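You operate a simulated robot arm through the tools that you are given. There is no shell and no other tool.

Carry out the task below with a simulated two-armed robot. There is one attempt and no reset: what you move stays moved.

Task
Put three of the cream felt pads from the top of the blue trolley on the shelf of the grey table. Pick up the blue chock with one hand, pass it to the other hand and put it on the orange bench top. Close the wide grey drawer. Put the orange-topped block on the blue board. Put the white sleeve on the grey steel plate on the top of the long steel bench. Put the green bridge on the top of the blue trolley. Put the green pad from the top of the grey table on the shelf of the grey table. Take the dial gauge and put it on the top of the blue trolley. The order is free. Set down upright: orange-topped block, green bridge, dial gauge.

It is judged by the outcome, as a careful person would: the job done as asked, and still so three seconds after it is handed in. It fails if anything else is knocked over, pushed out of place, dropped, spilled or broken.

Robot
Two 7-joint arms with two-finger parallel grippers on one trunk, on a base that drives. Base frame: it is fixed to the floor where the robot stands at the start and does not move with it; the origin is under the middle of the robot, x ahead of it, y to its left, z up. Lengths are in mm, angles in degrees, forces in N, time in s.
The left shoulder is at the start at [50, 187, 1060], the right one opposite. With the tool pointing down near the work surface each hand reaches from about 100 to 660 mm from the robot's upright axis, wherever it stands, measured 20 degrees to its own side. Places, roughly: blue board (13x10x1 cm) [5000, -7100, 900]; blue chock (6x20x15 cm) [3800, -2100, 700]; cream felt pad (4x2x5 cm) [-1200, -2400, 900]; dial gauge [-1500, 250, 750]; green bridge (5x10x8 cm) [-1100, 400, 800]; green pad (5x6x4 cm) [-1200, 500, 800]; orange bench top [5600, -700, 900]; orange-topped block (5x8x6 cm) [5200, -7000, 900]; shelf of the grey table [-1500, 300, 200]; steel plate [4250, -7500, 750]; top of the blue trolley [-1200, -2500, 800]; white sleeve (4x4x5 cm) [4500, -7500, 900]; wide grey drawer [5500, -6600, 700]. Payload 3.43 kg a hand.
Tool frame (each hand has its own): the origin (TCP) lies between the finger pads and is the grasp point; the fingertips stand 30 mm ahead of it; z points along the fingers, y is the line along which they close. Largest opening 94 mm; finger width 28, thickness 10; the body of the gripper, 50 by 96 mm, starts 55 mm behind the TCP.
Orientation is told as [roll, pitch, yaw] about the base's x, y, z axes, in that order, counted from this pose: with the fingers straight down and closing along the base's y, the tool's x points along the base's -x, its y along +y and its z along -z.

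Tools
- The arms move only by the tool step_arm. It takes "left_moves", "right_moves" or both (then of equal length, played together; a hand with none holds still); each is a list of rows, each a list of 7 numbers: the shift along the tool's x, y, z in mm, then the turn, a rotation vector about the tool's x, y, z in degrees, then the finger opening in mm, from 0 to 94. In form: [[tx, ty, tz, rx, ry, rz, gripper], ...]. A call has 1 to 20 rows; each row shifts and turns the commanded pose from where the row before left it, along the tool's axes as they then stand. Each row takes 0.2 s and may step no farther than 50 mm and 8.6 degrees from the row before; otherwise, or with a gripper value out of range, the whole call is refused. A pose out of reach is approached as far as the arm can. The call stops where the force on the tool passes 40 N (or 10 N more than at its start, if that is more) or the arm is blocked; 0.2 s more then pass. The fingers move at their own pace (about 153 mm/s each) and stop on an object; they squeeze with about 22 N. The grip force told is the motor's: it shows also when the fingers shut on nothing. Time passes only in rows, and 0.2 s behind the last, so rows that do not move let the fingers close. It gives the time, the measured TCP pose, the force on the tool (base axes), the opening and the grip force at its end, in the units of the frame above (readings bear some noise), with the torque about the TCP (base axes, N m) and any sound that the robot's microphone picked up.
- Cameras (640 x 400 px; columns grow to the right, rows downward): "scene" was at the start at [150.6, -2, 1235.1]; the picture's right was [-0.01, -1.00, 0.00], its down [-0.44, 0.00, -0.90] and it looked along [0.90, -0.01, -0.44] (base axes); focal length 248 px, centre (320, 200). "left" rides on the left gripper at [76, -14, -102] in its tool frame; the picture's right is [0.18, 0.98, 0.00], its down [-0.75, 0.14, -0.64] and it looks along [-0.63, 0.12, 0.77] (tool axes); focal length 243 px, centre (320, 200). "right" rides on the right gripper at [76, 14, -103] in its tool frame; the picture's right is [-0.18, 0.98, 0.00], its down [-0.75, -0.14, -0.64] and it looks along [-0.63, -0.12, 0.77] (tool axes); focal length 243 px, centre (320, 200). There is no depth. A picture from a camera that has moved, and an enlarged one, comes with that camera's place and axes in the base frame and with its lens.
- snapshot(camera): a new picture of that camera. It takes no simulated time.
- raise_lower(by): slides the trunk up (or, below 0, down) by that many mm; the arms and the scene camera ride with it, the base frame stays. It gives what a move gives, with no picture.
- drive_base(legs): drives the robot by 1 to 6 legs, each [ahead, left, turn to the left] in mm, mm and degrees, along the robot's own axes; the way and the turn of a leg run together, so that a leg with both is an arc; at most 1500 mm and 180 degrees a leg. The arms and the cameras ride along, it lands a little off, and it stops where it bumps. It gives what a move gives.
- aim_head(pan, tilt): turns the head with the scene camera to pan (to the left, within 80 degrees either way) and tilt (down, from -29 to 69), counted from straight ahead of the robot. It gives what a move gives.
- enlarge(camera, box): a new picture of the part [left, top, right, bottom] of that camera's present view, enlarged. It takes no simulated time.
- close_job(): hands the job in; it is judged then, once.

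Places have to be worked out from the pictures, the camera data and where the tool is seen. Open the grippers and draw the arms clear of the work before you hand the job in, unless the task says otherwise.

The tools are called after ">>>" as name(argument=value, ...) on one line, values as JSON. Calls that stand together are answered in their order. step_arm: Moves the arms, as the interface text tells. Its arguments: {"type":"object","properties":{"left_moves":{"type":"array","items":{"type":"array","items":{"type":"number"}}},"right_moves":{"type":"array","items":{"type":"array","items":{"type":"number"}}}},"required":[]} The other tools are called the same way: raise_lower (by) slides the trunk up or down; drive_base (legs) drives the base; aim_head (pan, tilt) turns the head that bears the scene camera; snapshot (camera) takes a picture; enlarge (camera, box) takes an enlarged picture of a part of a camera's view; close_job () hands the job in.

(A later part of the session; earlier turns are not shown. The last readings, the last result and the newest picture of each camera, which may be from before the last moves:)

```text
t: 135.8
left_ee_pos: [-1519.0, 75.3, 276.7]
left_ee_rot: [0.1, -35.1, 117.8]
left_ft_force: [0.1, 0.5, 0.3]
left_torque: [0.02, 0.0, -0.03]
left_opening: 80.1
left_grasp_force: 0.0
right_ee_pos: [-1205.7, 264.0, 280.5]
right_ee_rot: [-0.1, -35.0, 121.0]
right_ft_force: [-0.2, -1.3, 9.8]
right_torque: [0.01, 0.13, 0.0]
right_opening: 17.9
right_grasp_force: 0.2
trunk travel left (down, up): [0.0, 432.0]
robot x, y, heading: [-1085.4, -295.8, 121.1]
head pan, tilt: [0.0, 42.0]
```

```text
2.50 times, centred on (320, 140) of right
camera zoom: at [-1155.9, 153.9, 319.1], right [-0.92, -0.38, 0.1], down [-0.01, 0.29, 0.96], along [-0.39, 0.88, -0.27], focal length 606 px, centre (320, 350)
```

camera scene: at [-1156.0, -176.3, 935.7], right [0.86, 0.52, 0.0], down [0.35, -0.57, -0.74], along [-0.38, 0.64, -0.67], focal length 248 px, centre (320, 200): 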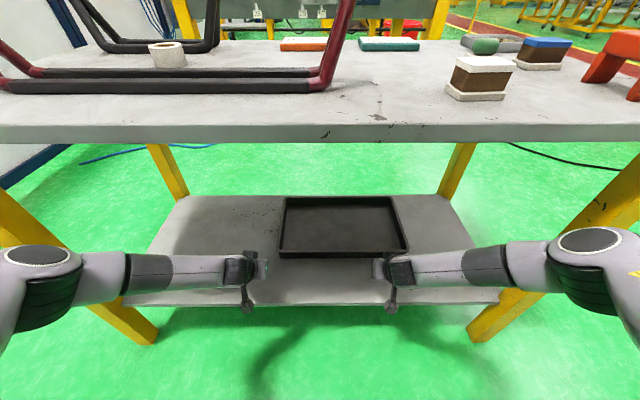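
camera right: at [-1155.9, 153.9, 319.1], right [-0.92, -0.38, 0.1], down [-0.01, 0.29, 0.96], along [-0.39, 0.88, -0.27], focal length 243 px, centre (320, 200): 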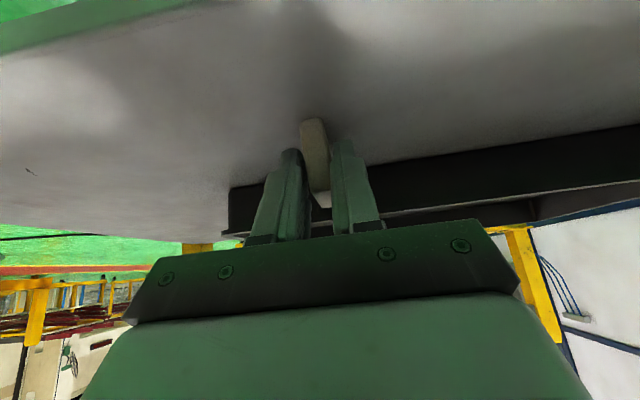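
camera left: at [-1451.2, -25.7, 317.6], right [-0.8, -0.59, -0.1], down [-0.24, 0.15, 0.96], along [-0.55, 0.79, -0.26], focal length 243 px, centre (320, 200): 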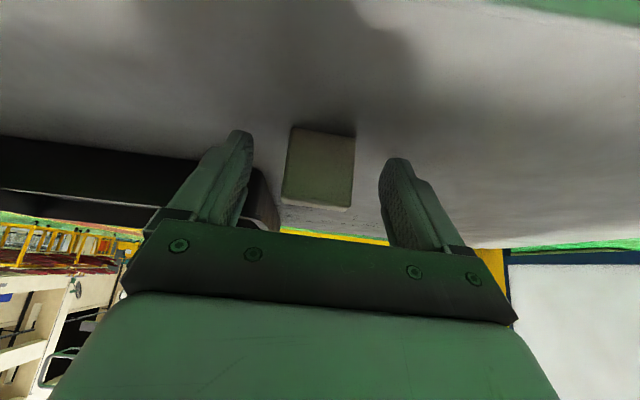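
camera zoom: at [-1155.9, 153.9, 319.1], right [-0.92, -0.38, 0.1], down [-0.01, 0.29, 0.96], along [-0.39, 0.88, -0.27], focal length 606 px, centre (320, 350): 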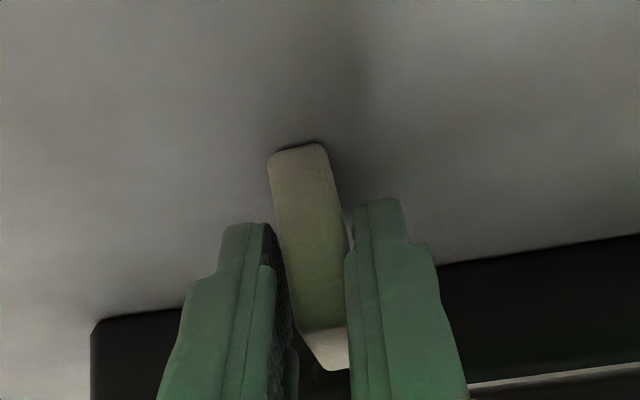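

The pad leans only slightly toward one finger. I shift the hand 8 mm sideways with a slightly wider opening to nudge the top over its base.

>>> step_arm(right_moves=[[0, -2, 0, 0, 0, 0, 20], [0, -2, 0, 0, 0, 0, 23], [0, -2, 0, 0, 0, 0, 26], [0, -2, 0, 0, 0, 0, 28], [0, 0, 0, 0, 0, 0, 28]])

>>> enlarge(camera="right", box=[240, 60, 400, 220])

```text
t: 137.0
left_ee_pos: [-1520.0, 74.8, 276.9]
left_ee_rot: [0.2, -35.1, 117.9]
left_ft_force: [0.5, -0.3, 0.3]
left_torque: [-0.02, -0.01, 0.0]
left_opening: 80.0
left_grasp_force: 0.1
right_ee_pos: [-1198.8, 268.8, 280.6]
right_ee_rot: [0.0, -34.8, 121.0]
right_ft_force: [-2.1, -0.5, 9.1]
right_torque: [0.0, 0.17, 0.0]
right_opening: 28.8
right_grasp_force: 0.9
trunk travel left (down, up): [0.0, 432.0]
robot x, y, heading: [-1081.3, -293.4, 121.2]
head pan, tilt: [0.0, 42.0]
```

```text
2.50 times, centred on (320, 140) of right
camera zoom: at [-1148.6, 158.0, 319.3], right [-0.92, -0.38, 0.1], down [-0.01, 0.29, 0.96], along [-0.39, 0.88, -0.27], focal length 606 px, centre (320, 350)
```

zoom: 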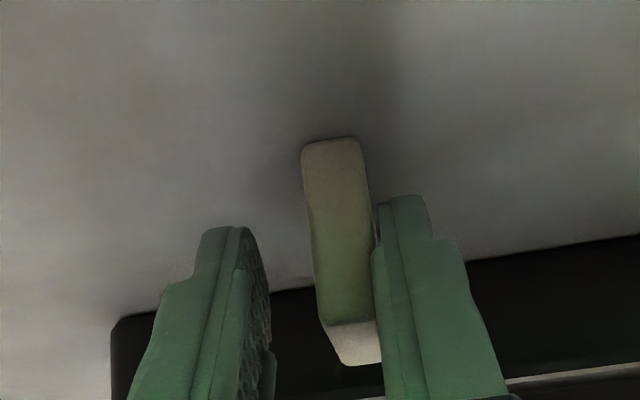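

A residual 9 N upward remains, so the fingers rest on the pad. I raise the hand a few millimetres while widening slowly.

>>> step_arm(right_moves=[[-1.7, -1, -2.5, 0, 0, 0, 28], [-1.7, -1, -2.5, 0, 0, 0, 30], [0, 0, 0, 0, 0, 0, 34], [0, 0, 0, 0, 0, 0, 34]])

>>> enlarge(camera="right", box=[240, 60, 400, 220])

```text
t: 138.0
left_ee_pos: [-1521.1, 75.0, 277.1]
left_ee_rot: [0.1, -35.1, 117.8]
left_ft_force: [-0.4, -0.2, 0.4]
left_torque: [0.0, 0.0, 0.02]
left_opening: 80.0
left_grasp_force: 0.1
right_ee_pos: [-1195.1, 268.8, 285.0]
right_ee_rot: [-0.1, -34.8, 121.0]
right_ft_force: [-0.3, 0.0, 0.6]
right_torque: [0.03, 0.01, 0.0]
right_opening: 34.2
right_grasp_force: 0.1
trunk travel left (down, up): [0.0, 432.0]
robot x, y, heading: [-1081.4, -295.2, 121.0]
head pan, tilt: [0.0, 42.0]
```

```text
2.50 times, centred on (320, 140) of right
camera zoom: at [-1145.3, 158.2, 324.0], right [-0.92, -0.38, 0.1], down [-0.01, 0.29, 0.96], along [-0.39, 0.88, -0.27], focal length 606 px, centre (320, 350)
```

zoom: 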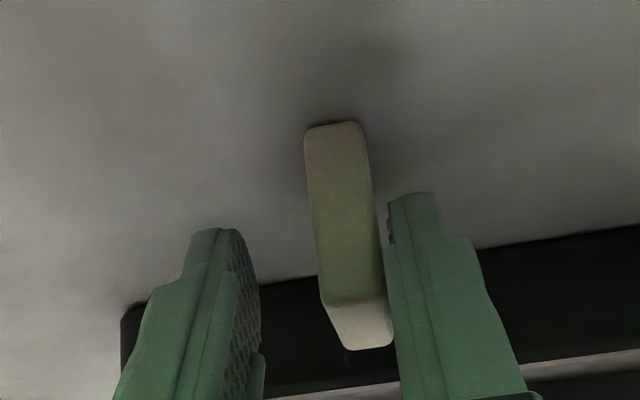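

It now stands by itself with a gap on both sides. I open both hands wide and withdraw straight back along the fingers, then up.

>>> step_arm(right_moves=[[0, 0, 0, 0, 0, 0, 46], [0, 0, 0, 0, 0, 0, 60], [0, 0, 0, 0, 0, 0, 60], [0, 0, -20, 0, 0, 0, 60], [0, 0, -30, 0, 0, 0, 60], [0, 0, -30, 0, 0, 0, 60]], left_moves=[[0, 0, 0, 0, 0, 0, 80], [0, 0, 0, 0, 0, 0, 80], [0, 0, 0, 0, 0, 0, 80], [0, 0, -20, 0, 0, 0, 80], [0, 0, -30, 0, 0, 0, 80], [0, 0, -30, 0, 0, 0, 80]])

>>> snapshot(camera="right")

>>> snapshot(camera="left")

```text
t: 139.4
left_ee_pos: [-1499.1, 32.8, 340.5]
left_ee_rot: [0.1, -35.1, 117.9]
left_ft_force: [0.2, -0.4, -0.2]
left_torque: [0.01, 0.01, -0.01]
left_opening: 79.9
left_grasp_force: 0.0
right_ee_pos: [-1171.2, 229.1, 351.8]
right_ee_rot: [-0.1, -34.9, 121.1]
right_ft_force: [0.0, -0.7, 0.5]
right_torque: [-0.01, -0.03, 0.0]
right_opening: 60.0
right_grasp_force: 0.0
trunk travel left (down, up): [0.0, 432.0]
robot x, y, heading: [-1080.9, -297.8, 121.1]
head pan, tilt: [0.0, 42.0]
```

```text
taken
camera right: at [-1120.9, 119.0, 389.5], right [-0.92, -0.38, 0.1], down [-0.01, 0.29, 0.96], along [-0.39, 0.88, -0.27], focal length 243 px, centre (320, 200)
```

right: 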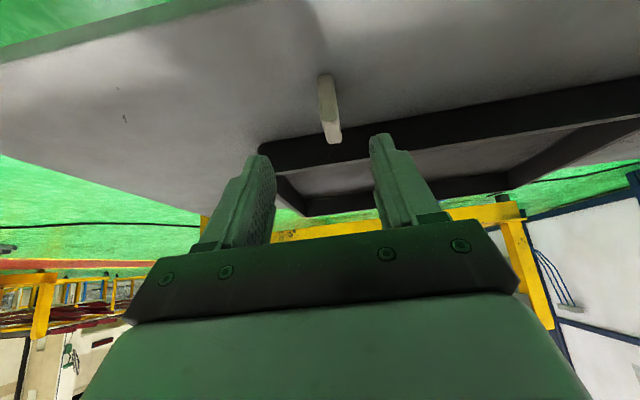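

```text
taken
camera left: at [-1429.6, -68.2, 381.3], right [-0.8, -0.59, -0.1], down [-0.24, 0.15, 0.96], along [-0.55, 0.79, -0.26], focal length 243 px, centre (320, 200)
```

left: 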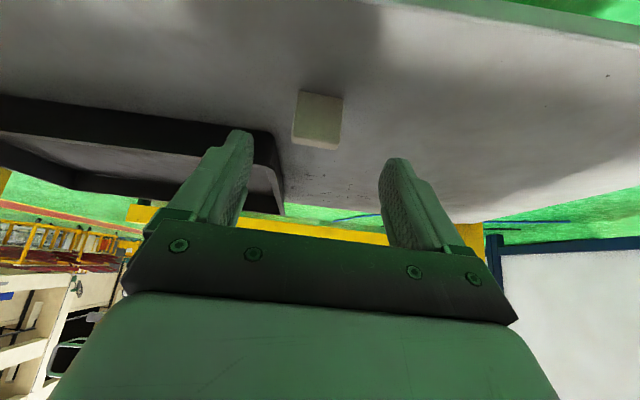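

Both cream pads stand on the shelf. I back out straight, raise the trunk, and lift the hands for the green pad.

>>> drive_base(legs=[[-350, 0, 0]])

>>> raise_lower(by=275)

>>> step_arm(right_moves=[[-27, 0, -38.5, 0, 0, 0, 80], [-27, 0, -38.5, 0, 0, 0, 80], [-27, 0, -38.5, 0, 0, 0, 80], [-27, 0, -38.5, 0, 0, 0, 80], [-27, 0, -38.5, 0, 0, 0, 80], [-27, 0, -38.5, 0, 0, 0, 80], [-27, 0, -38.5, 0, 0, 0, 80], [0, 0, 0, 0, 0, 0, 80], [0, 0, 0, 0, 0, 0, 80]], left_moves=[[-27, 0, -38.5, 0, 0, 0, 80], [-27, 0, -38.5, 0, 0, 0, 80], [-27, 0, -38.5, 0, 0, 0, 80], [-27, 0, -38.5, 0, 0, 0, 80], [-27, 0, -38.5, 0, 0, 0, 80], [-27, 0, -38.5, 0, 0, 0, 80], [-27, 0, -38.5, 0, 0, 0, 80], [-27, 0, -38.5, 0, 0, 0, 80], [-27, 0, -38.5, 0, 0, 0, 80]])

>>> snapshot(camera="scene")

```text
t: 141.6
left_ee_pos: [-1319.5, -259.4, 339.6]
left_ee_rot: [0.0, -35.1, 117.4]
left_ft_force: [-0.9, 0.4, -0.1]
left_torque: [0.02, -0.02, 0.03]
left_opening: 80.0
left_grasp_force: 0.1
right_ee_pos: [-991.0, -65.0, 350.6]
right_ee_rot: [-0.2, -34.9, 120.7]
right_ft_force: [-0.5, 0.3, 0.5]
right_torque: [0.02, -0.01, 0.0]
right_opening: 59.9
right_grasp_force: 0.1
trunk travel left (down, up): [0.0, 432.0]
robot x, y, heading: [-904.4, -591.3, 120.7]
head pan, tilt: [0.0, 42.0]
```

```text
t: 144.4
left_ee_pos: [-1319.8, -259.3, 615.8]
left_ee_rot: [0.1, -35.1, 117.4]
left_ft_force: [-1.1, -0.7, 0.0]
left_torque: [-0.02, 0.0, -0.02]
left_opening: 79.8
left_grasp_force: 0.1
right_ee_pos: [-991.5, -65.0, 624.2]
right_ee_rot: [-0.1, -34.9, 120.7]
right_ft_force: [0.2, -0.8, 0.3]
right_torque: [-0.05, 0.0, 0.0]
right_opening: 59.7
right_grasp_force: 0.0
trunk travel left (down, up): [-275.0, 157.0]
robot x, y, heading: [-903.7, -592.6, 120.6]
head pan, tilt: [0.0, 42.0]
```

```text
t: 146.4
left_ee_pos: [-1318.5, -259.4, 1038.3]
left_ee_rot: [0.1, -35.0, 117.3]
left_ft_force: [-0.1, -0.4, -0.1]
left_torque: [0.0, 0.04, 0.01]
left_opening: 80.2
left_grasp_force: 0.1
right_ee_pos: [-991.5, -64.9, 952.4]
right_ee_rot: [-0.1, -34.9, 120.5]
right_ft_force: [-0.8, 0.0, -0.2]
right_torque: [-0.01, 0.03, 0.0]
right_opening: 80.0
right_grasp_force: 0.1
trunk travel left (down, up): [-275.0, 157.0]
robot x, y, heading: [-909.8, -592.6, 120.3]
head pan, tilt: [0.0, 42.0]
```

```text
taken
camera scene: at [-977.9, -471.6, 1210.7], right [0.86, 0.51, 0.0], down [0.34, -0.58, -0.74], along [-0.38, 0.64, -0.67], focal length 248 px, centre (320, 200)
```

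scene: 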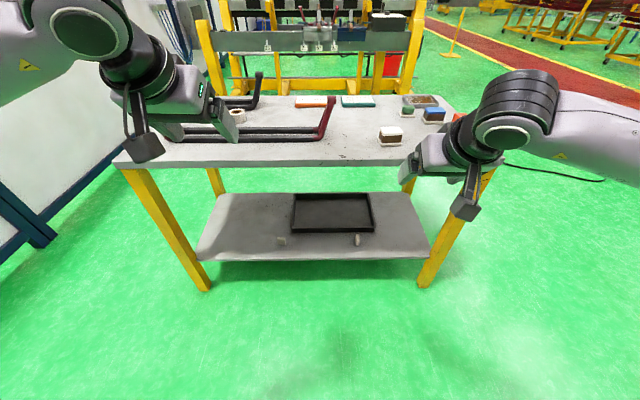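

Both pads stand upright on the shelf. I slide right 152 mm and move in for the green pad, with the tilted right hand passing above the table items.

>>> drive_base(legs=[[0, -152, 0.5], [440, 0, 0]])

>>> snapshot(camera="right")

>>> snapshot(camera="scene")

```text
t: 150.7
left_ee_pos: [-1422.6, 190.2, 1038.1]
left_ee_rot: [0.1, -35.1, 118.0]
left_ft_force: [0.2, -0.1, 0.6]
left_torque: [-0.02, 0.0, -0.03]
left_opening: 79.9
left_grasp_force: 0.0
right_ee_pos: [-1095.0, 388.0, 952.8]
right_ee_rot: [-0.1, -34.9, 121.2]
right_ft_force: [-0.7, 0.5, 0.4]
right_torque: [0.02, -0.01, 0.0]
right_opening: 79.8
right_grasp_force: 0.0
trunk travel left (down, up): [-275.0, 157.0]
robot x, y, heading: [-1003.9, -139.2, 121.2]
head pan, tilt: [0.0, 42.0]
```

```text
taken
camera right: at [-1045.2, 277.9, 991.1], right [-0.92, -0.38, 0.1], down [-0.01, 0.29, 0.96], along [-0.39, 0.88, -0.27], focal length 243 px, centre (320, 200)
```

right: 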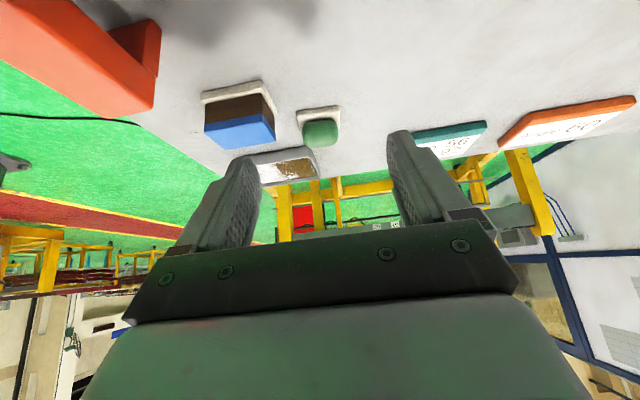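

```text
taken
camera scene: at [-1078.8, -19.3, 1210.7], right [0.85, 0.52, 0.0], down [0.35, -0.57, -0.74], along [-0.39, 0.63, -0.67], focal length 248 px, centre (320, 200)
```

scene: 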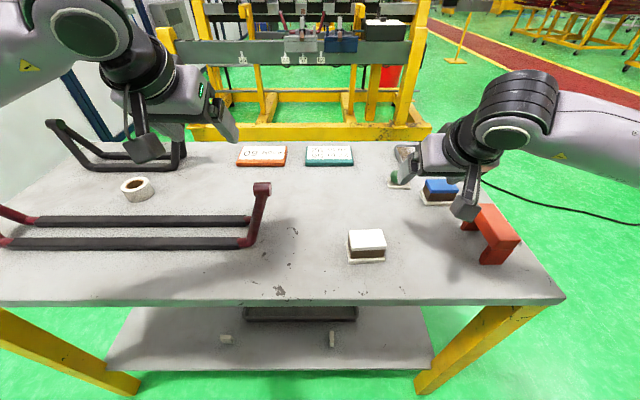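

>>> enlarge(camera="right", box=[190, 60, 370, 180])

```text
3.33 times, centred on (280, 120) of right
camera zoom: at [-1045.2, 277.9, 991.1], right [-0.92, -0.38, 0.1], down [-0.01, 0.29, 0.96], along [-0.39, 0.88, -0.27], focal length 809 px, centre (453, 467)
```

zoom: 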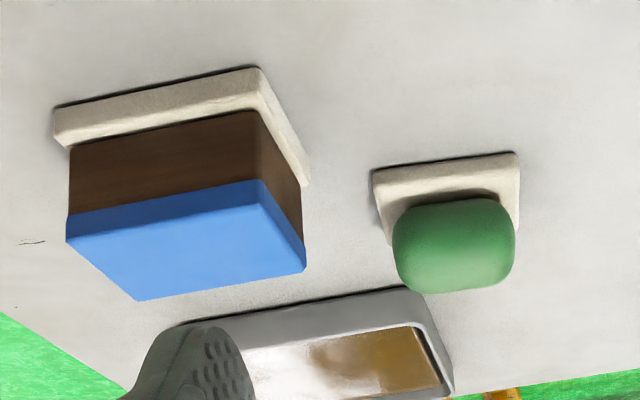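

The green pad's base is turned about 5° from my heading, centre about (-1171, 535, 823). I turn the hand 5° and hover just in front, with the opening narrowed so the finger clears the blue block.

>>> step_arm(right_moves=[[0, 0, 0, 0, 0, 5, 68], [-20.3, 1.1, 38.8, 0, 0, 0, 68], [-20.3, 1.1, 38.8, 0, 0, 0, 68], [-20.3, 1.1, 38.8, 0, 0, 0, 68], [0, 0, 0, 0, 0, 0, 68]])

>>> snapshot(camera="right")

>>> enlarge(camera="right", box=[190, 60, 450, 220])

```text
t: 151.9
left_ee_pos: [-1421.6, 190.9, 1037.6]
left_ee_rot: [0.1, -35.1, 118.1]
left_ft_force: [-0.7, -0.6, 0.4]
left_torque: [-0.02, -0.01, 0.01]
left_opening: 80.1
left_grasp_force: 0.1
right_ee_pos: [-1153.1, 487.0, 892.4]
right_ee_rot: [3.4, -34.7, 115.2]
right_ft_force: [0.2, -0.6, 1.0]
right_torque: [0.0, 0.02, 0.03]
right_opening: 68.0
right_grasp_force: 0.0
trunk travel left (down, up): [-275.0, 157.0]
robot x, y, heading: [-1002.4, -139.5, 121.2]
head pan, tilt: [0.0, 42.0]
```

```text
taken
camera right: at [-1109.2, 374.3, 933.1], right [-0.94, -0.31, 0.15], down [0.05, 0.31, 0.95], along [-0.34, 0.9, -0.28], focal length 243 px, centre (320, 200)
```

right: 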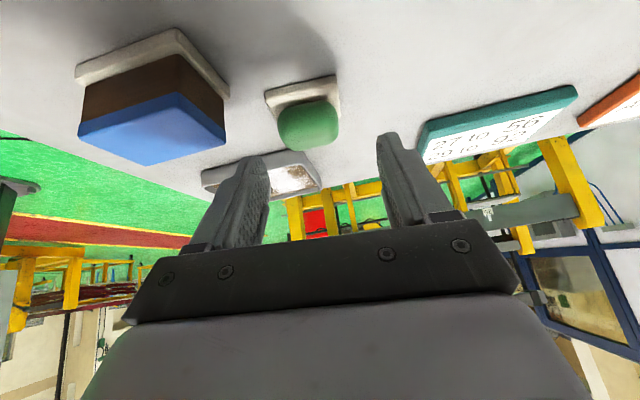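

```text
2.46 times, centred on (320, 140) of right
camera zoom: at [-1109.2, 374.3, 933.1], right [-0.94, -0.31, 0.15], down [0.05, 0.31, 0.95], along [-0.34, 0.9, -0.28], focal length 597 px, centre (320, 348)
```

zoom: 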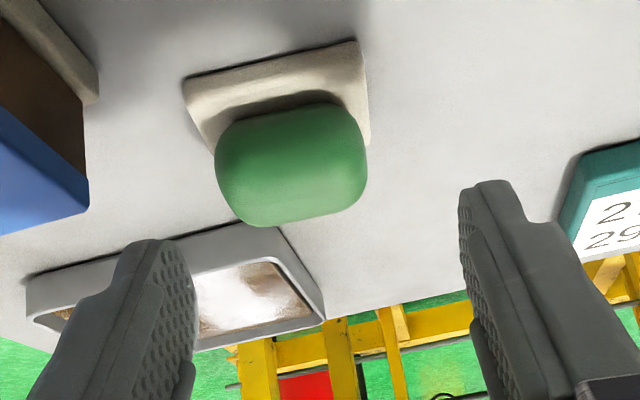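

Turning about the tilted tool axis introduced a 3.4° roll; I take it out and recentre by 4 mm.

>>> step_arm(right_moves=[[0, -4, 0, 3.4, 0, 0, 68], [0, 0, 0, 0, 0, 0, 68]])

>>> enlarge(camera="right", box=[190, 60, 450, 220])

```text
t: 152.5
left_ee_pos: [-1421.4, 189.0, 1039.3]
left_ee_rot: [0.2, -35.1, 118.0]
left_ft_force: [0.4, -0.3, 0.1]
left_torque: [-0.01, -0.03, 0.02]
left_opening: 79.9
left_grasp_force: 0.0
right_ee_pos: [-1151.6, 489.9, 893.9]
right_ee_rot: [-0.1, -34.8, 115.0]
right_ft_force: [1.0, 0.2, -0.9]
right_torque: [0.0, 0.02, -0.03]
right_opening: 67.9
right_grasp_force: 0.0
trunk travel left (down, up): [-275.0, 157.0]
robot x, y, heading: [-1002.9, -141.2, 121.5]
head pan, tilt: [0.0, 42.0]
```

```text
2.46 times, centred on (320, 140) of right
camera zoom: at [-1111.4, 374.7, 932.4], right [-0.95, -0.28, 0.1], down [0.02, 0.29, 0.96], along [-0.3, 0.92, -0.27], focal length 597 px, centre (320, 348)
```

zoom: 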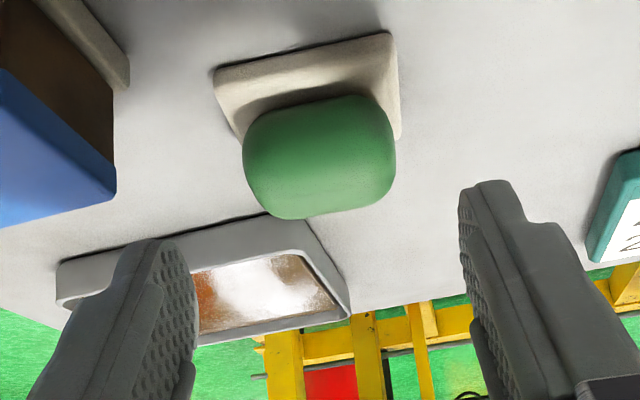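

Centred now. I advance 58 mm along the fingers and close on the green dome.

>>> step_arm(right_moves=[[0, 0, 25, 0, 0, 0, 68], [0, 0, 20, 0, 0, 0, 68], [0, 0, 13, 0, 0, 0, 68], [0, 0, 0, 0, 0, 0, 68]])

>>> snapshot(camera="right")

```text
t: 153.5
left_ee_pos: [-1421.0, 190.3, 1038.6]
left_ee_rot: [0.1, -35.2, 118.0]
left_ft_force: [-0.5, -0.2, -0.3]
left_torque: [-0.03, 0.01, 0.0]
left_opening: 79.9
left_grasp_force: 0.1
right_ee_pos: [-1164.2, 521.6, 845.5]
right_ee_rot: [0.1, -34.7, 115.1]
right_ft_force: [0.7, -0.3, -0.6]
right_torque: [-0.02, 0.0, 0.01]
right_opening: 68.1
right_grasp_force: 0.0
trunk travel left (down, up): [-275.0, 157.0]
robot x, y, heading: [-1004.8, -139.8, 121.3]
head pan, tilt: [0.0, 42.0]
```

```text
taken
camera right: at [-1124.7, 405.8, 884.4], right [-0.95, -0.28, 0.11], down [0.02, 0.29, 0.96], along [-0.3, 0.92, -0.27], focal length 243 px, centre (320, 200)
```

right: 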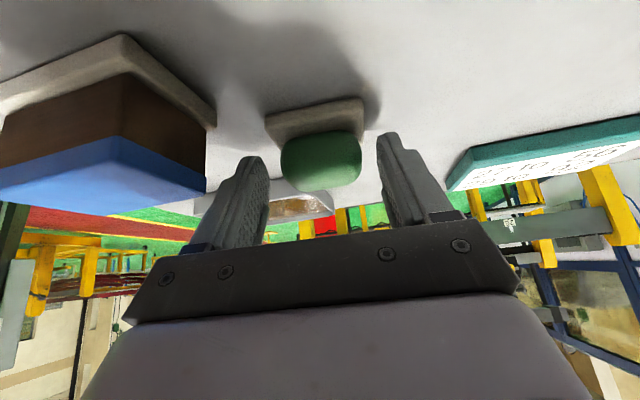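

I go 8 mm deeper horizontally for a better bite, then close.

>>> step_arm(right_moves=[[-6.6, 0, 4.6, 0, 0, 0, 68], [0, 0, 0, 0, 0, 0, 50], [0, 0, 0, 0, 0, 0, 30], [0, 0, 0, 0, 0, 0, 30], [0, 0, 0, 0, 0, 0, 30]])

>>> snapshot(camera="right")

```text
t: 154.7
left_ee_pos: [-1420.9, 189.4, 1039.2]
left_ee_rot: [0.1, -35.0, 118.0]
left_ft_force: [0.3, 0.3, 0.0]
left_torque: [0.0, -0.01, 0.01]
left_opening: 80.0
left_grasp_force: 0.0
right_ee_pos: [-1168.1, 527.3, 844.5]
right_ee_rot: [-0.1, -34.8, 115.1]
right_ft_force: [0.4, 0.6, -0.4]
right_torque: [0.0, 0.0, 0.01]
right_opening: 51.7
right_grasp_force: 22.2
trunk travel left (down, up): [-275.0, 157.0]
robot x, y, heading: [-1003.5, -140.4, 121.2]
head pan, tilt: [0.0, 42.0]
```

```text
taken
camera right: at [-1128.8, 412.9, 884.0], right [-0.95, -0.28, 0.11], down [0.02, 0.29, 0.96], along [-0.3, 0.92, -0.27], focal length 243 px, centre (320, 200)
```

right: 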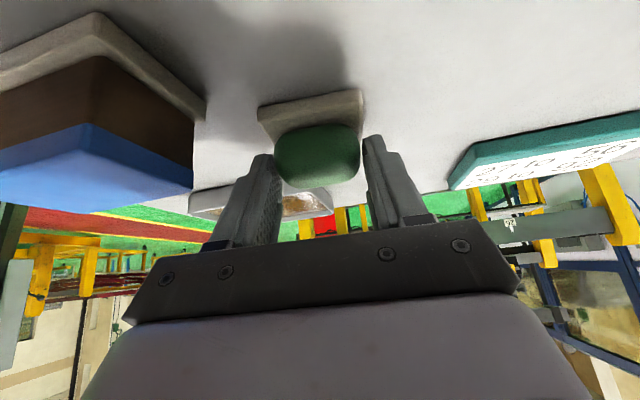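

Gripped at 52 mm, 22 N. I lift a little and check that it comes along.

>>> step_arm(right_moves=[[-5.7, 0, -8.2, 0, 0, 0, 30], [-11.5, 0, -16.4, 0, 0, 0, 30], [-11.5, 0, -16.4, 0, 0, 0, 30], [0, 0, 0, 0, 0, 0, 30]])

>>> snapshot(camera="right")

```text
t: 155.7
left_ee_pos: [-1422.5, 189.8, 1038.6]
left_ee_rot: [0.1, -35.1, 118.0]
left_ft_force: [0.9, -0.7, 0.0]
left_torque: [-0.01, 0.01, 0.01]
left_opening: 80.1
left_grasp_force: 0.0
right_ee_pos: [-1168.9, 527.7, 893.3]
right_ee_rot: [0.1, -34.7, 115.1]
right_ft_force: [0.6, 0.1, 0.0]
right_torque: [0.0, -0.01, -0.02]
right_opening: 51.4
right_grasp_force: 22.3
trunk travel left (down, up): [-275.0, 157.0]
robot x, y, heading: [-1004.6, -136.5, 121.3]
head pan, tilt: [0.0, 42.0]
```

```text
taken
camera right: at [-1129.9, 413.3, 932.7], right [-0.95, -0.28, 0.1], down [0.02, 0.29, 0.96], along [-0.3, 0.92, -0.27], focal length 243 px, centre (320, 200)
```

right: 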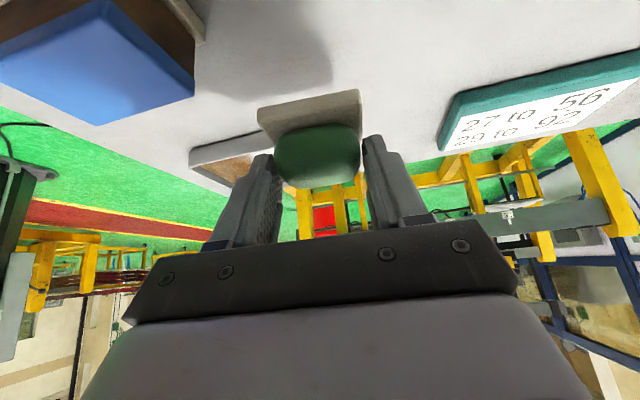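

The pad is held firmly. I lift it clear, and back off from the table.

>>> step_arm(right_moves=[[-23, 0, -32.8, 0, 0, 0, 30], [-23, 0, -32.8, 0, 0, 0, 30], [0, 0, 0, 0, 0, 0, 30]])

>>> drive_base(legs=[[-500, 0, 0]])

>>> step_arm(left_moves=[[0, 0, 0, 0, 7, 0, 60], [0, 0, 0, 0, 7, 0, 60], [0, 0, 0, 0, 7, 0, 60], [0, 0, 0, 0, 7, 0, 60], [0, 0, 0, 0, 7, 0, 60], [42, 8, 0, 0, 0, 0, 60], [42, 8, 0, 0, 0, 0, 60], [42, 8, 0, 0, 0, 0, 60], [42, 8, 0, 0, 0, 0, 60]])

>>> raise_lower(by=-275)

>>> step_arm(right_moves=[[35.3, 0, 27.9, 0, 0, 0, 30], [35.3, 0, 27.9, 0, 0, 0, 30], [35.3, 0, 27.9, 0, 0, 0, 30], [35.3, 0, 27.9, 0, 0, 0, 30], [35.3, 0, 27.9, 0, 0, 0, 30], [35.3, 0, 27.9, 0, 0, 0, 30], [35.3, 0, 27.9, 0, 0, 0, 30], [35.3, 0, 27.9, 0, 0, 0, 30], [35.3, 0, 27.9, 0, 0, 0, 30]])

>>> snapshot(camera="scene")

>>> snapshot(camera="right")

```text
t: 156.5
left_ee_pos: [-1421.0, 189.3, 1039.7]
left_ee_rot: [0.1, -35.1, 118.0]
left_ft_force: [0.6, 0.5, -0.2]
left_torque: [0.02, 0.02, -0.01]
left_opening: 80.0
left_grasp_force: 0.1
right_ee_pos: [-1167.8, 531.6, 974.7]
right_ee_rot: [0.1, -34.7, 115.1]
right_ft_force: [0.4, -0.4, -0.2]
right_torque: [-0.01, -0.01, -0.02]
right_opening: 51.6
right_grasp_force: 22.1
trunk travel left (down, up): [-275.0, 157.0]
robot x, y, heading: [-1010.4, -143.7, 121.3]
head pan, tilt: [0.0, 42.0]
```

```text
t: 159.4
left_ee_pos: [-1161.7, -235.6, 1038.8]
left_ee_rot: [0.1, -35.1, 117.7]
left_ft_force: [0.1, 1.0, 0.6]
left_torque: [0.02, 0.01, 0.02]
left_opening: 80.1
left_grasp_force: 0.1
right_ee_pos: [-906.5, 105.1, 975.0]
right_ee_rot: [0.0, -34.8, 114.8]
right_ft_force: [0.2, 0.1, -0.3]
right_torque: [0.0, 0.0, 0.0]
right_opening: 51.8
right_grasp_force: 22.4
trunk travel left (down, up): [-275.0, 157.0]
robot x, y, heading: [-748.6, -568.4, 120.8]
head pan, tilt: [0.0, 42.0]
```

```text
t: 161.4
left_ee_pos: [-1111.6, -397.1, 1038.9]
left_ee_rot: [0.0, 0.0, 117.8]
left_ft_force: [0.1, 0.1, 0.6]
left_torque: [0.0, 0.0, 0.02]
left_opening: 60.2
left_grasp_force: 0.1
right_ee_pos: [-907.5, 104.1, 975.0]
right_ee_rot: [0.0, -34.6, 114.8]
right_ft_force: [0.1, -1.2, 0.3]
right_torque: [0.03, 0.0, -0.01]
right_opening: 51.3
right_grasp_force: 21.7
trunk travel left (down, up): [-275.0, 157.0]
robot x, y, heading: [-747.8, -567.2, 120.8]
head pan, tilt: [0.0, 42.0]
```

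```text
t: 164.2
left_ee_pos: [-1111.4, -395.9, 763.3]
left_ee_rot: [0.0, -0.1, 117.8]
left_ft_force: [0.6, 0.7, 0.4]
left_torque: [0.01, 0.01, -0.01]
left_opening: 60.2
left_grasp_force: 0.1
right_ee_pos: [-906.8, 104.6, 699.0]
right_ee_rot: [-0.1, -34.7, 114.8]
right_ft_force: [0.1, 0.1, -0.5]
right_torque: [0.0, 0.04, 0.0]
right_opening: 51.4
right_grasp_force: 22.3
trunk travel left (down, up): [0.0, 432.0]
robot x, y, heading: [-747.0, -564.4, 121.1]
head pan, tilt: [0.0, 42.0]
```

```text
t: 166.2
left_ee_pos: [-1111.6, -397.4, 764.3]
left_ee_rot: [0.0, -0.1, 117.8]
left_ft_force: [-0.4, -0.8, 0.0]
left_torque: [0.03, 0.02, 0.02]
left_opening: 60.1
left_grasp_force: 0.0
right_ee_pos: [-857.3, -2.4, 314.7]
right_ee_rot: [0.0, -34.8, 114.7]
right_ft_force: [0.1, 0.4, -0.3]
right_torque: [0.01, 0.03, 0.01]
right_opening: 51.5
right_grasp_force: 22.1
trunk travel left (down, up): [0.0, 432.0]
robot x, y, heading: [-750.4, -569.1, 120.9]
head pan, tilt: [0.0, 42.0]
```

```text
taken
camera scene: at [-820.0, -446.2, 935.8], right [0.86, 0.52, 0.0], down [0.34, -0.57, -0.74], along [-0.38, 0.64, -0.67], focal length 248 px, centre (320, 200)
```

scene: 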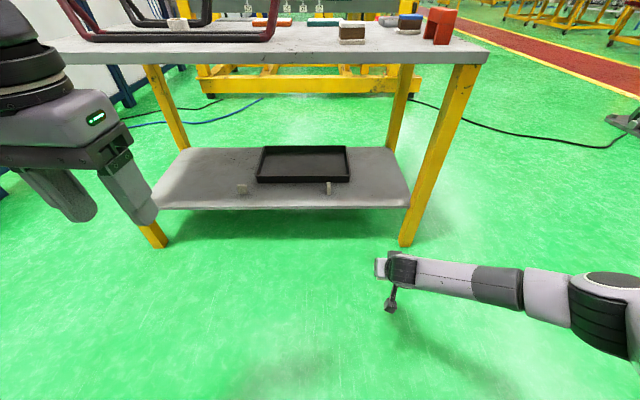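

```text
taken
camera right: at [-819.5, -117.0, 352.7], right [-0.96, -0.28, 0.1], down [0.02, 0.29, 0.96], along [-0.29, 0.92, -0.27], focal length 243 px, centre (320, 200)
```

right: 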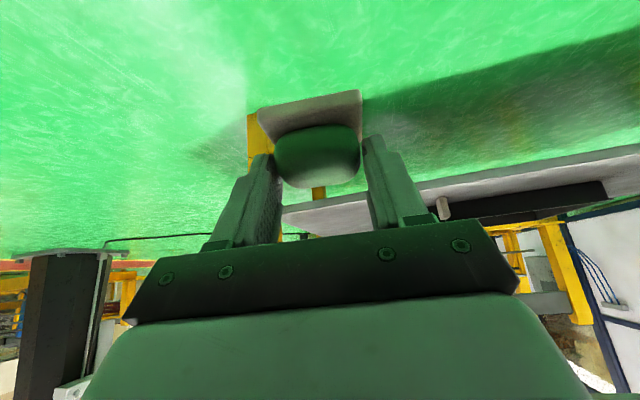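

The arm pose is good. I slide left 332 mm so the pad goes midway between the two cream pads, then drive in most of the way.

>>> drive_base(legs=[[0, 332, 0], [300, 0, 0]])

>>> snapshot(camera="scene")

>>> snapshot(camera="right")

```text
t: 171.4
left_ee_pos: [-1554.3, -310.9, 764.4]
left_ee_rot: [0.0, -0.1, 116.8]
left_ft_force: [0.4, -0.1, -0.5]
left_torque: [-0.01, -0.01, 0.01]
left_opening: 59.7
left_grasp_force: 0.2
right_ee_pos: [-1293.5, 79.2, 315.0]
right_ee_rot: [0.0, -34.7, 113.8]
right_ft_force: [0.5, -0.2, -0.8]
right_torque: [-0.03, 0.01, -0.01]
right_opening: 51.3
right_grasp_force: 21.7
trunk travel left (down, up): [0.0, 432.0]
robot x, y, heading: [-1190.6, -489.0, 120.2]
head pan, tilt: [0.0, 42.0]
```

```text
taken
camera scene: at [-1263.5, -365.7, 935.7], right [0.87, 0.5, 0.0], down [0.33, -0.58, -0.74], along [-0.37, 0.64, -0.67], focal length 248 px, centre (320, 200)
```

scene: 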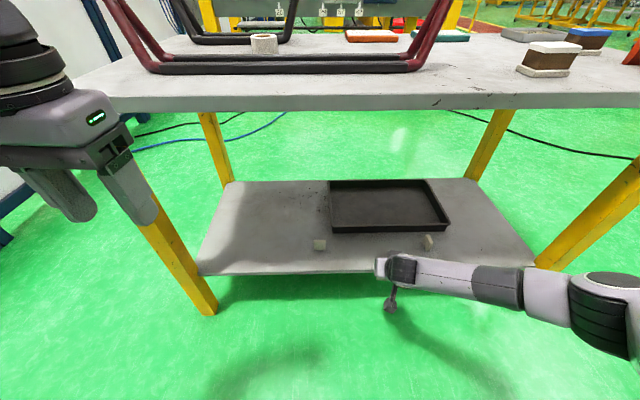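

```text
taken
camera right: at [-1257.6, -36.7, 353.1], right [-0.96, -0.26, 0.11], down [0.03, 0.29, 0.96], along [-0.28, 0.92, -0.27], focal length 243 px, centre (320, 200)
```

right: 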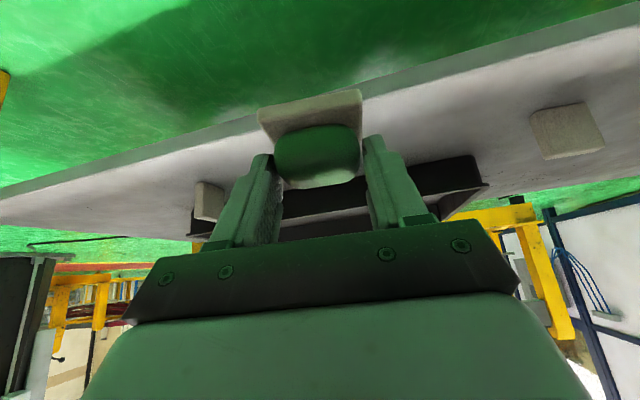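

The gap between the two pads is straight ahead. I drive the last 100 mm.

>>> drive_base(legs=[[100, 0, 0]])

>>> snapshot(camera="right")

>>> snapshot(camera="scene")

```text
t: 172.6
left_ee_pos: [-1602.2, -223.0, 764.2]
left_ee_rot: [0.0, -0.2, 116.7]
left_ft_force: [-0.5, 0.5, 0.0]
left_torque: [0.0, 0.02, 0.03]
left_opening: 59.7
left_grasp_force: 0.0
right_ee_pos: [-1341.6, 164.1, 313.0]
right_ee_rot: [0.0, -34.7, 113.7]
right_ft_force: [-0.5, 0.0, -1.4]
right_torque: [0.02, -0.01, -0.01]
right_opening: 51.2
right_grasp_force: 22.1
trunk travel left (down, up): [0.0, 432.0]
robot x, y, heading: [-1245.5, -399.9, 119.5]
head pan, tilt: [0.0, 42.0]
```

```text
taken
camera right: at [-1305.8, 49.1, 353.1], right [-0.96, -0.26, 0.11], down [0.03, 0.29, 0.96], along [-0.28, 0.92, -0.27], focal length 243 px, centre (320, 200)
```

right: 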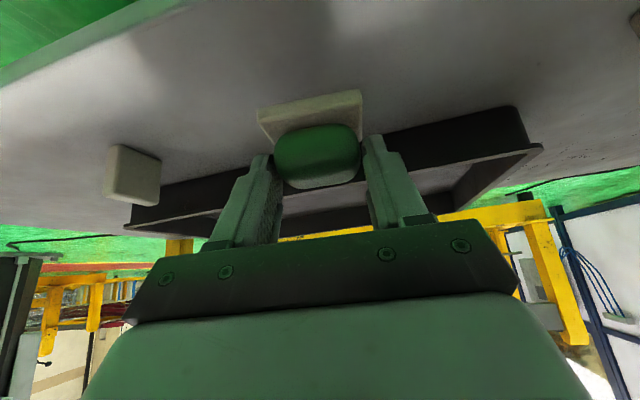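

```text
taken
camera scene: at [-1312.5, -279.9, 935.7], right [0.87, 0.5, 0.0], down [0.33, -0.58, -0.74], along [-0.37, 0.64, -0.67], focal length 248 px, centre (320, 200)
```

scene: 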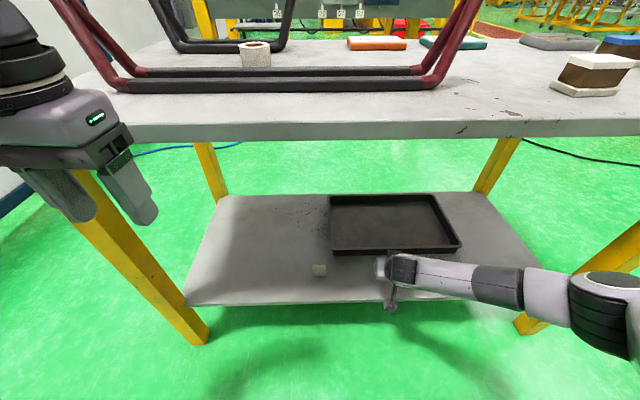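

Well positioned in front of the tray. I lower in small steps.

>>> step_arm(right_moves=[[5.7, 0, 8.2, 0, 0, 0, 30], [2.9, 0, 4.1, 0, 0, 0, 30], [2.3, 0, 3.3, 0, 0, 0, 30], [0, 0, 0, 0, 0, 0, 30]])

>>> enlarge(camera="right", box=[220, 50, 400, 200])

```text
t: 173.6
left_ee_pos: [-1603.1, -224.3, 763.9]
left_ee_rot: [0.0, 0.0, 116.8]
left_ft_force: [0.0, -0.1, 0.7]
left_torque: [0.02, -0.01, -0.02]
left_opening: 59.9
left_grasp_force: 0.1
right_ee_pos: [-1341.6, 164.0, 294.9]
right_ee_rot: [-0.1, -34.7, 113.6]
right_ft_force: [-0.1, -0.5, -0.2]
right_torque: [0.01, 0.01, -0.02]
right_opening: 51.3
right_grasp_force: 21.8
trunk travel left (down, up): [0.0, 432.0]
robot x, y, heading: [-1241.9, -400.4, 119.9]
head pan, tilt: [0.0, 42.0]
```

```text
2.67 times, centred on (310, 125) of right
camera zoom: at [-1306.3, 47.6, 334.2], right [-0.96, -0.26, 0.11], down [0.03, 0.29, 0.96], along [-0.28, 0.92, -0.27], focal length 647 px, centre (347, 400)
```

zoom: 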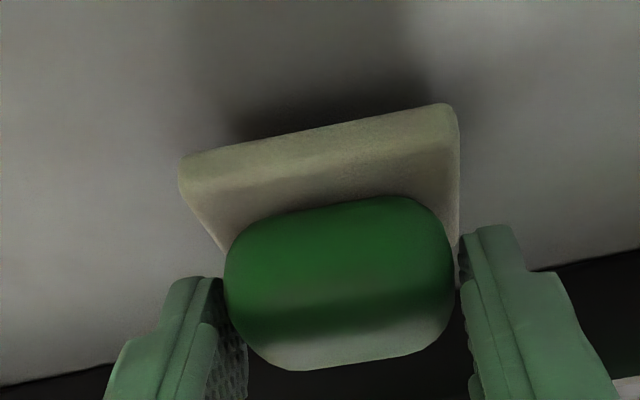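

>>> step_arm(right_moves=[[1.7, 0, 2.5, 0, 0, 0, 30], [1.7, 0, 2.5, 0, 0, 0, 30], [0, 0, 0, 0, 0, 0, 30]])

```text
t: 174.4
left_ee_pos: [-1602.3, -224.2, 764.1]
left_ee_rot: [0.0, -0.1, 116.5]
left_ft_force: [0.6, 0.7, 0.3]
left_torque: [-0.05, 0.01, -0.03]
left_opening: 59.8
left_grasp_force: 0.0
right_ee_pos: [-1342.6, 165.2, 288.8]
right_ee_rot: [0.0, -34.8, 113.7]
right_ft_force: [-0.2, -0.1, -0.5]
right_torque: [0.03, 0.01, 0.03]
right_opening: 51.2
right_grasp_force: 22.4
trunk travel left (down, up): [0.0, 432.0]
robot x, y, heading: [-1248.0, -401.2, 120.0]
head pan, tilt: [0.0, 42.0]
```

No contact yet; I continue with 1.5-2 mm steps.

>>> step_arm(right_moves=[[1.2, 0, 1.7, 0, 0, 0, 30], [0.9, 0, 1.2, 0, 0, 0, 30], [0, 0, 0, 0, 0, 0, 30]])

>>> step_arm(right_moves=[[0.9, 0, 1.2, 0, 0, 0, 30], [0, 0, 0, 0, 0, 0, 30]])

```text
t: 175.2
left_ee_pos: [-1603.9, -224.4, 764.5]
left_ee_rot: [0.0, -0.1, 116.5]
left_ft_force: [-0.3, 0.1, 0.2]
left_torque: [0.05, -0.04, -0.05]
left_opening: 60.3
left_grasp_force: 0.0
right_ee_pos: [-1341.1, 164.8, 284.7]
right_ee_rot: [0.0, -34.7, 113.7]
right_ft_force: [0.9, 0.1, -1.1]
right_torque: [-0.02, 0.05, 0.02]
right_opening: 51.1
right_grasp_force: 22.4
trunk travel left (down, up): [0.0, 432.0]
robot x, y, heading: [-1242.8, -399.8, 119.8]
head pan, tilt: [0.0, 42.0]
```

```text
t: 175.8
left_ee_pos: [-1603.2, -224.9, 763.8]
left_ee_rot: [0.0, -0.2, 116.6]
left_ft_force: [0.1, 1.0, -0.2]
left_torque: [0.0, 0.05, 0.02]
left_opening: 60.0
left_grasp_force: 0.1
right_ee_pos: [-1342.2, 164.1, 284.9]
right_ee_rot: [0.0, -34.8, 113.7]
right_ft_force: [0.6, -1.7, 4.8]
right_torque: [-0.09, -0.04, 0.0]
right_opening: 51.3
right_grasp_force: 21.9
trunk travel left (down, up): [0.0, 432.0]
robot x, y, heading: [-1239.4, -406.7, 119.7]
head pan, tilt: [0.0, 42.0]
```

Contact (about 5 N). I open and withdraw back along the fingers.

>>> step_arm(right_moves=[[0, 0, 0, 0, 0, 0, 60], [0, 0, 0, 0, 0, 0, 76], [0, 0, 0, 0, 0, 0, 76], [0, 0, -15, 0, 0, 0, 76], [0, 0, -30, 0, 0, 0, 76], [0, 0, -30, 0, 0, 0, 76]])

>>> snapshot(camera="right")

```text
t: 177.2
left_ee_pos: [-1604.1, -224.4, 763.1]
left_ee_rot: [0.0, -0.1, 116.6]
left_ft_force: [0.1, -0.2, -0.6]
left_torque: [0.01, 0.0, -0.01]
left_opening: 60.0
left_grasp_force: 0.1
right_ee_pos: [-1322.6, 123.8, 343.3]
right_ee_rot: [-0.1, -34.8, 113.7]
right_ft_force: [-0.2, 0.5, -1.0]
right_torque: [0.0, -0.01, 0.0]
right_opening: 76.1
right_grasp_force: 0.1
trunk travel left (down, up): [0.0, 432.0]
robot x, y, heading: [-1241.6, -400.7, 120.0]
head pan, tilt: [0.0, 42.0]
```

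```text
taken
camera right: at [-1286.8, 8.3, 382.5], right [-0.96, -0.26, 0.11], down [0.03, 0.29, 0.96], along [-0.28, 0.92, -0.27], focal length 243 px, centre (320, 200)
```

right: 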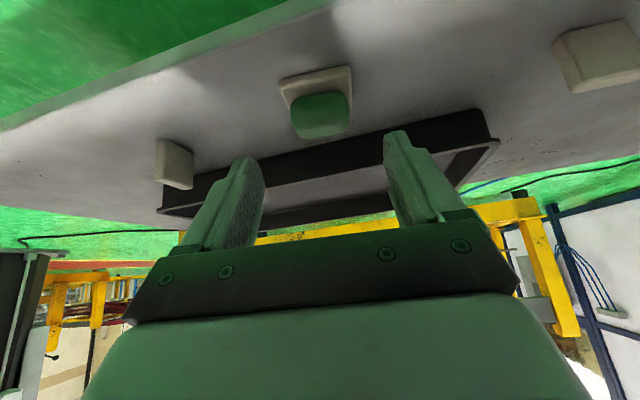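

The green pad sits on the shelf. I back out, raise the trunk and the right hand, and go back to the trolley for the third cream pad.

>>> drive_base(legs=[[-420, 0, 0]])

>>> raise_lower(by=275)

>>> step_arm(right_moves=[[-27, 0, -38.5, 0, 0, 0, 60], [-27, 0, -38.5, 0, 0, 0, 60], [-27, 0, -38.5, 0, 0, 0, 60], [-27, 0, -38.5, 0, 0, 0, 60], [-27, 0, -38.5, 0, 0, 0, 60], [-27, 0, -38.5, 0, 0, 0, 60], [-27, 0, -38.5, 0, 0, 0, 60], [-27, 0, -38.5, 0, 0, 0, 60], [-27, 0, -38.5, 0, 0, 0, 60]])

>>> snapshot(camera="scene")

>>> drive_base(legs=[[0, 0, 92], [0, 650, 0], [0, 640, 0]])

>>> snapshot(camera="scene")

```text
t: 179.7
left_ee_pos: [-1398.9, -581.6, 763.3]
left_ee_rot: [0.0, -0.1, 117.3]
left_ft_force: [0.3, -0.7, 0.5]
left_torque: [-0.01, 0.03, -0.02]
left_opening: 59.8
left_grasp_force: 0.0
right_ee_pos: [-1123.5, -229.8, 343.7]
right_ee_rot: [0.1, -34.8, 114.4]
right_ft_force: [-0.3, 0.0, -0.5]
right_torque: [-0.02, 0.0, 0.02]
right_opening: 75.9
right_grasp_force: 0.0
trunk travel left (down, up): [0.0, 432.0]
robot x, y, heading: [-1040.2, -754.4, 120.6]
head pan, tilt: [0.0, 42.0]
```

```text
t: 182.5
left_ee_pos: [-1400.4, -582.1, 1038.1]
left_ee_rot: [0.0, 0.0, 117.3]
left_ft_force: [-0.3, 0.3, 0.1]
left_torque: [0.0, 0.01, 0.02]
left_opening: 60.1
left_grasp_force: 0.0
right_ee_pos: [-1124.0, -229.5, 617.9]
right_ee_rot: [0.0, -34.7, 114.4]
right_ft_force: [0.0, 0.6, -0.7]
right_torque: [0.02, 0.02, 0.01]
right_opening: 76.0
right_grasp_force: 0.1
trunk travel left (down, up): [-275.0, 157.0]
robot x, y, heading: [-1038.5, -751.9, 120.7]
head pan, tilt: [0.0, 42.0]
```

```text
t: 184.5
left_ee_pos: [-1399.6, -583.0, 1039.1]
left_ee_rot: [0.0, -0.2, 117.5]
left_ft_force: [0.1, 0.3, 0.5]
left_torque: [0.0, -0.01, 0.02]
left_opening: 60.1
left_grasp_force: 0.1
right_ee_pos: [-1128.5, -227.8, 1042.0]
right_ee_rot: [-0.1, -34.7, 114.6]
right_ft_force: [-0.1, 0.5, 0.3]
right_torque: [0.01, -0.01, 0.02]
right_opening: 60.1
right_grasp_force: 0.0
trunk travel left (down, up): [-275.0, 157.0]
robot x, y, heading: [-1037.5, -755.4, 120.6]
head pan, tilt: [0.0, 42.0]
```

```text
taken
camera scene: at [-1108.5, -633.7, 1210.7], right [0.86, 0.51, 0.0], down [0.34, -0.58, -0.74], along [-0.38, 0.64, -0.67], focal length 248 px, centre (320, 200)
```

scene: 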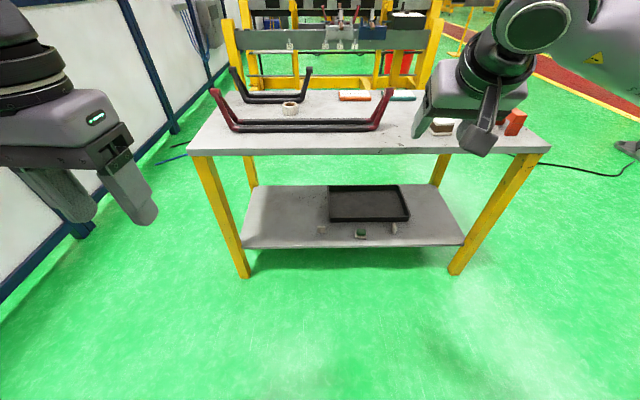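

```text
t: 200.1
left_ee_pos: [-484.4, -2188.1, 1037.4]
left_ee_rot: [0.1, -0.1, -149.1]
left_ft_force: [-0.4, -0.4, 0.1]
left_torque: [-0.02, 0.0, 0.01]
left_opening: 60.0
left_grasp_force: 0.1
right_ee_pos: [-854.3, -1937.9, 1041.0]
right_ee_rot: [-0.1, -34.7, -151.9]
right_ft_force: [0.5, 0.0, 0.5]
right_torque: [0.01, 0.05, 0.01]
right_opening: 60.3
right_grasp_force: 0.0
trunk travel left (down, up): [-275.0, 157.0]
robot x, y, heading: [-333.9, -1811.0, -145.7]
head pan, tilt: [0.0, 42.0]
```

```text
taken
camera scene: at [-450.6, -1895.0, 1210.7], right [-0.56, 0.83, 0.0], down [0.55, 0.38, -0.74], along [-0.62, -0.42, -0.67], focal length 248 px, centre (320, 200)
```

scene: 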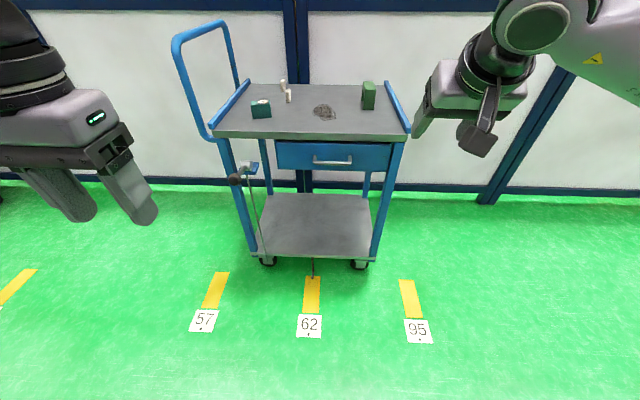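

Two cream pads and the green pad are seen on the shelf. The trolley is straight ahead; I drive up to it.

>>> drive_base(legs=[[0, -25, -2.5], [515, 0, 0]])

>>> snapshot(camera="scene")

>>> enlarge(camera="scene", box=[160, 120, 352, 240])

>>> snapshot(camera="left")

```text
t: 203.6
left_ee_pos: [-946.6, -2431.2, 1039.0]
left_ee_rot: [0.1, 0.0, -151.1]
left_ft_force: [-0.3, -0.4, -0.8]
left_torque: [-0.02, 0.02, 0.0]
left_opening: 60.0
left_grasp_force: 0.0
right_ee_pos: [-1307.9, -2168.4, 1042.6]
right_ee_rot: [0.0, -34.7, -154.0]
right_ft_force: [0.2, 0.5, 0.2]
right_torque: [0.01, 0.02, -0.02]
right_opening: 60.0
right_grasp_force: 0.1
trunk travel left (down, up): [-275.0, 157.0]
robot x, y, heading: [-781.7, -2065.8, -148.3]
head pan, tilt: [0.0, 42.0]
```

```text
taken
camera scene: at [-902.8, -2140.4, 1210.7], right [-0.53, 0.85, 0.0], down [0.57, 0.36, -0.74], along [-0.63, -0.39, -0.67], focal length 248 px, centre (320, 200)
```

scene: 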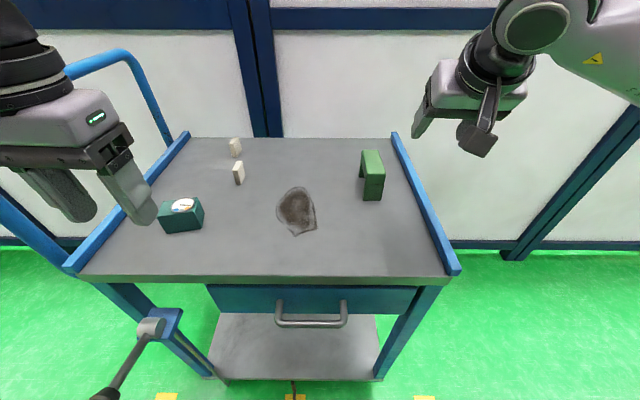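

```text
3.33 times, centred on (256, 180) of scene
camera zoom: at [-902.8, -2140.4, 1210.7], right [-0.53, 0.85, 0.0], down [0.57, 0.36, -0.74], along [-0.63, -0.39, -0.67], focal length 826 px, centre (533, 267)
```

zoom: 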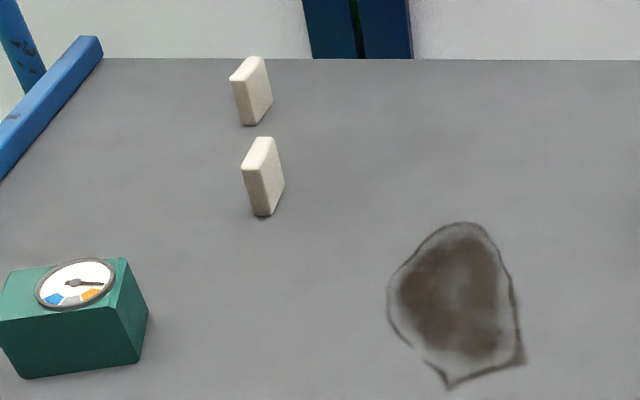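

```text
taken
camera left: at [-886.5, -2383.2, 1142.1], right [0.63, -0.77, 0.0], down [-0.59, -0.49, 0.64], along [-0.5, -0.41, -0.77], focal length 243 px, centre (320, 200)
```

left: 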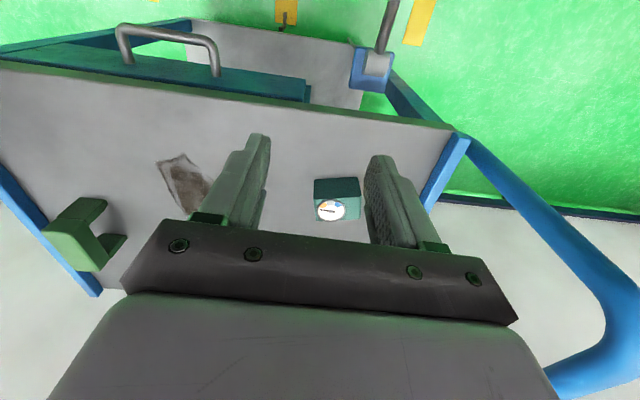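

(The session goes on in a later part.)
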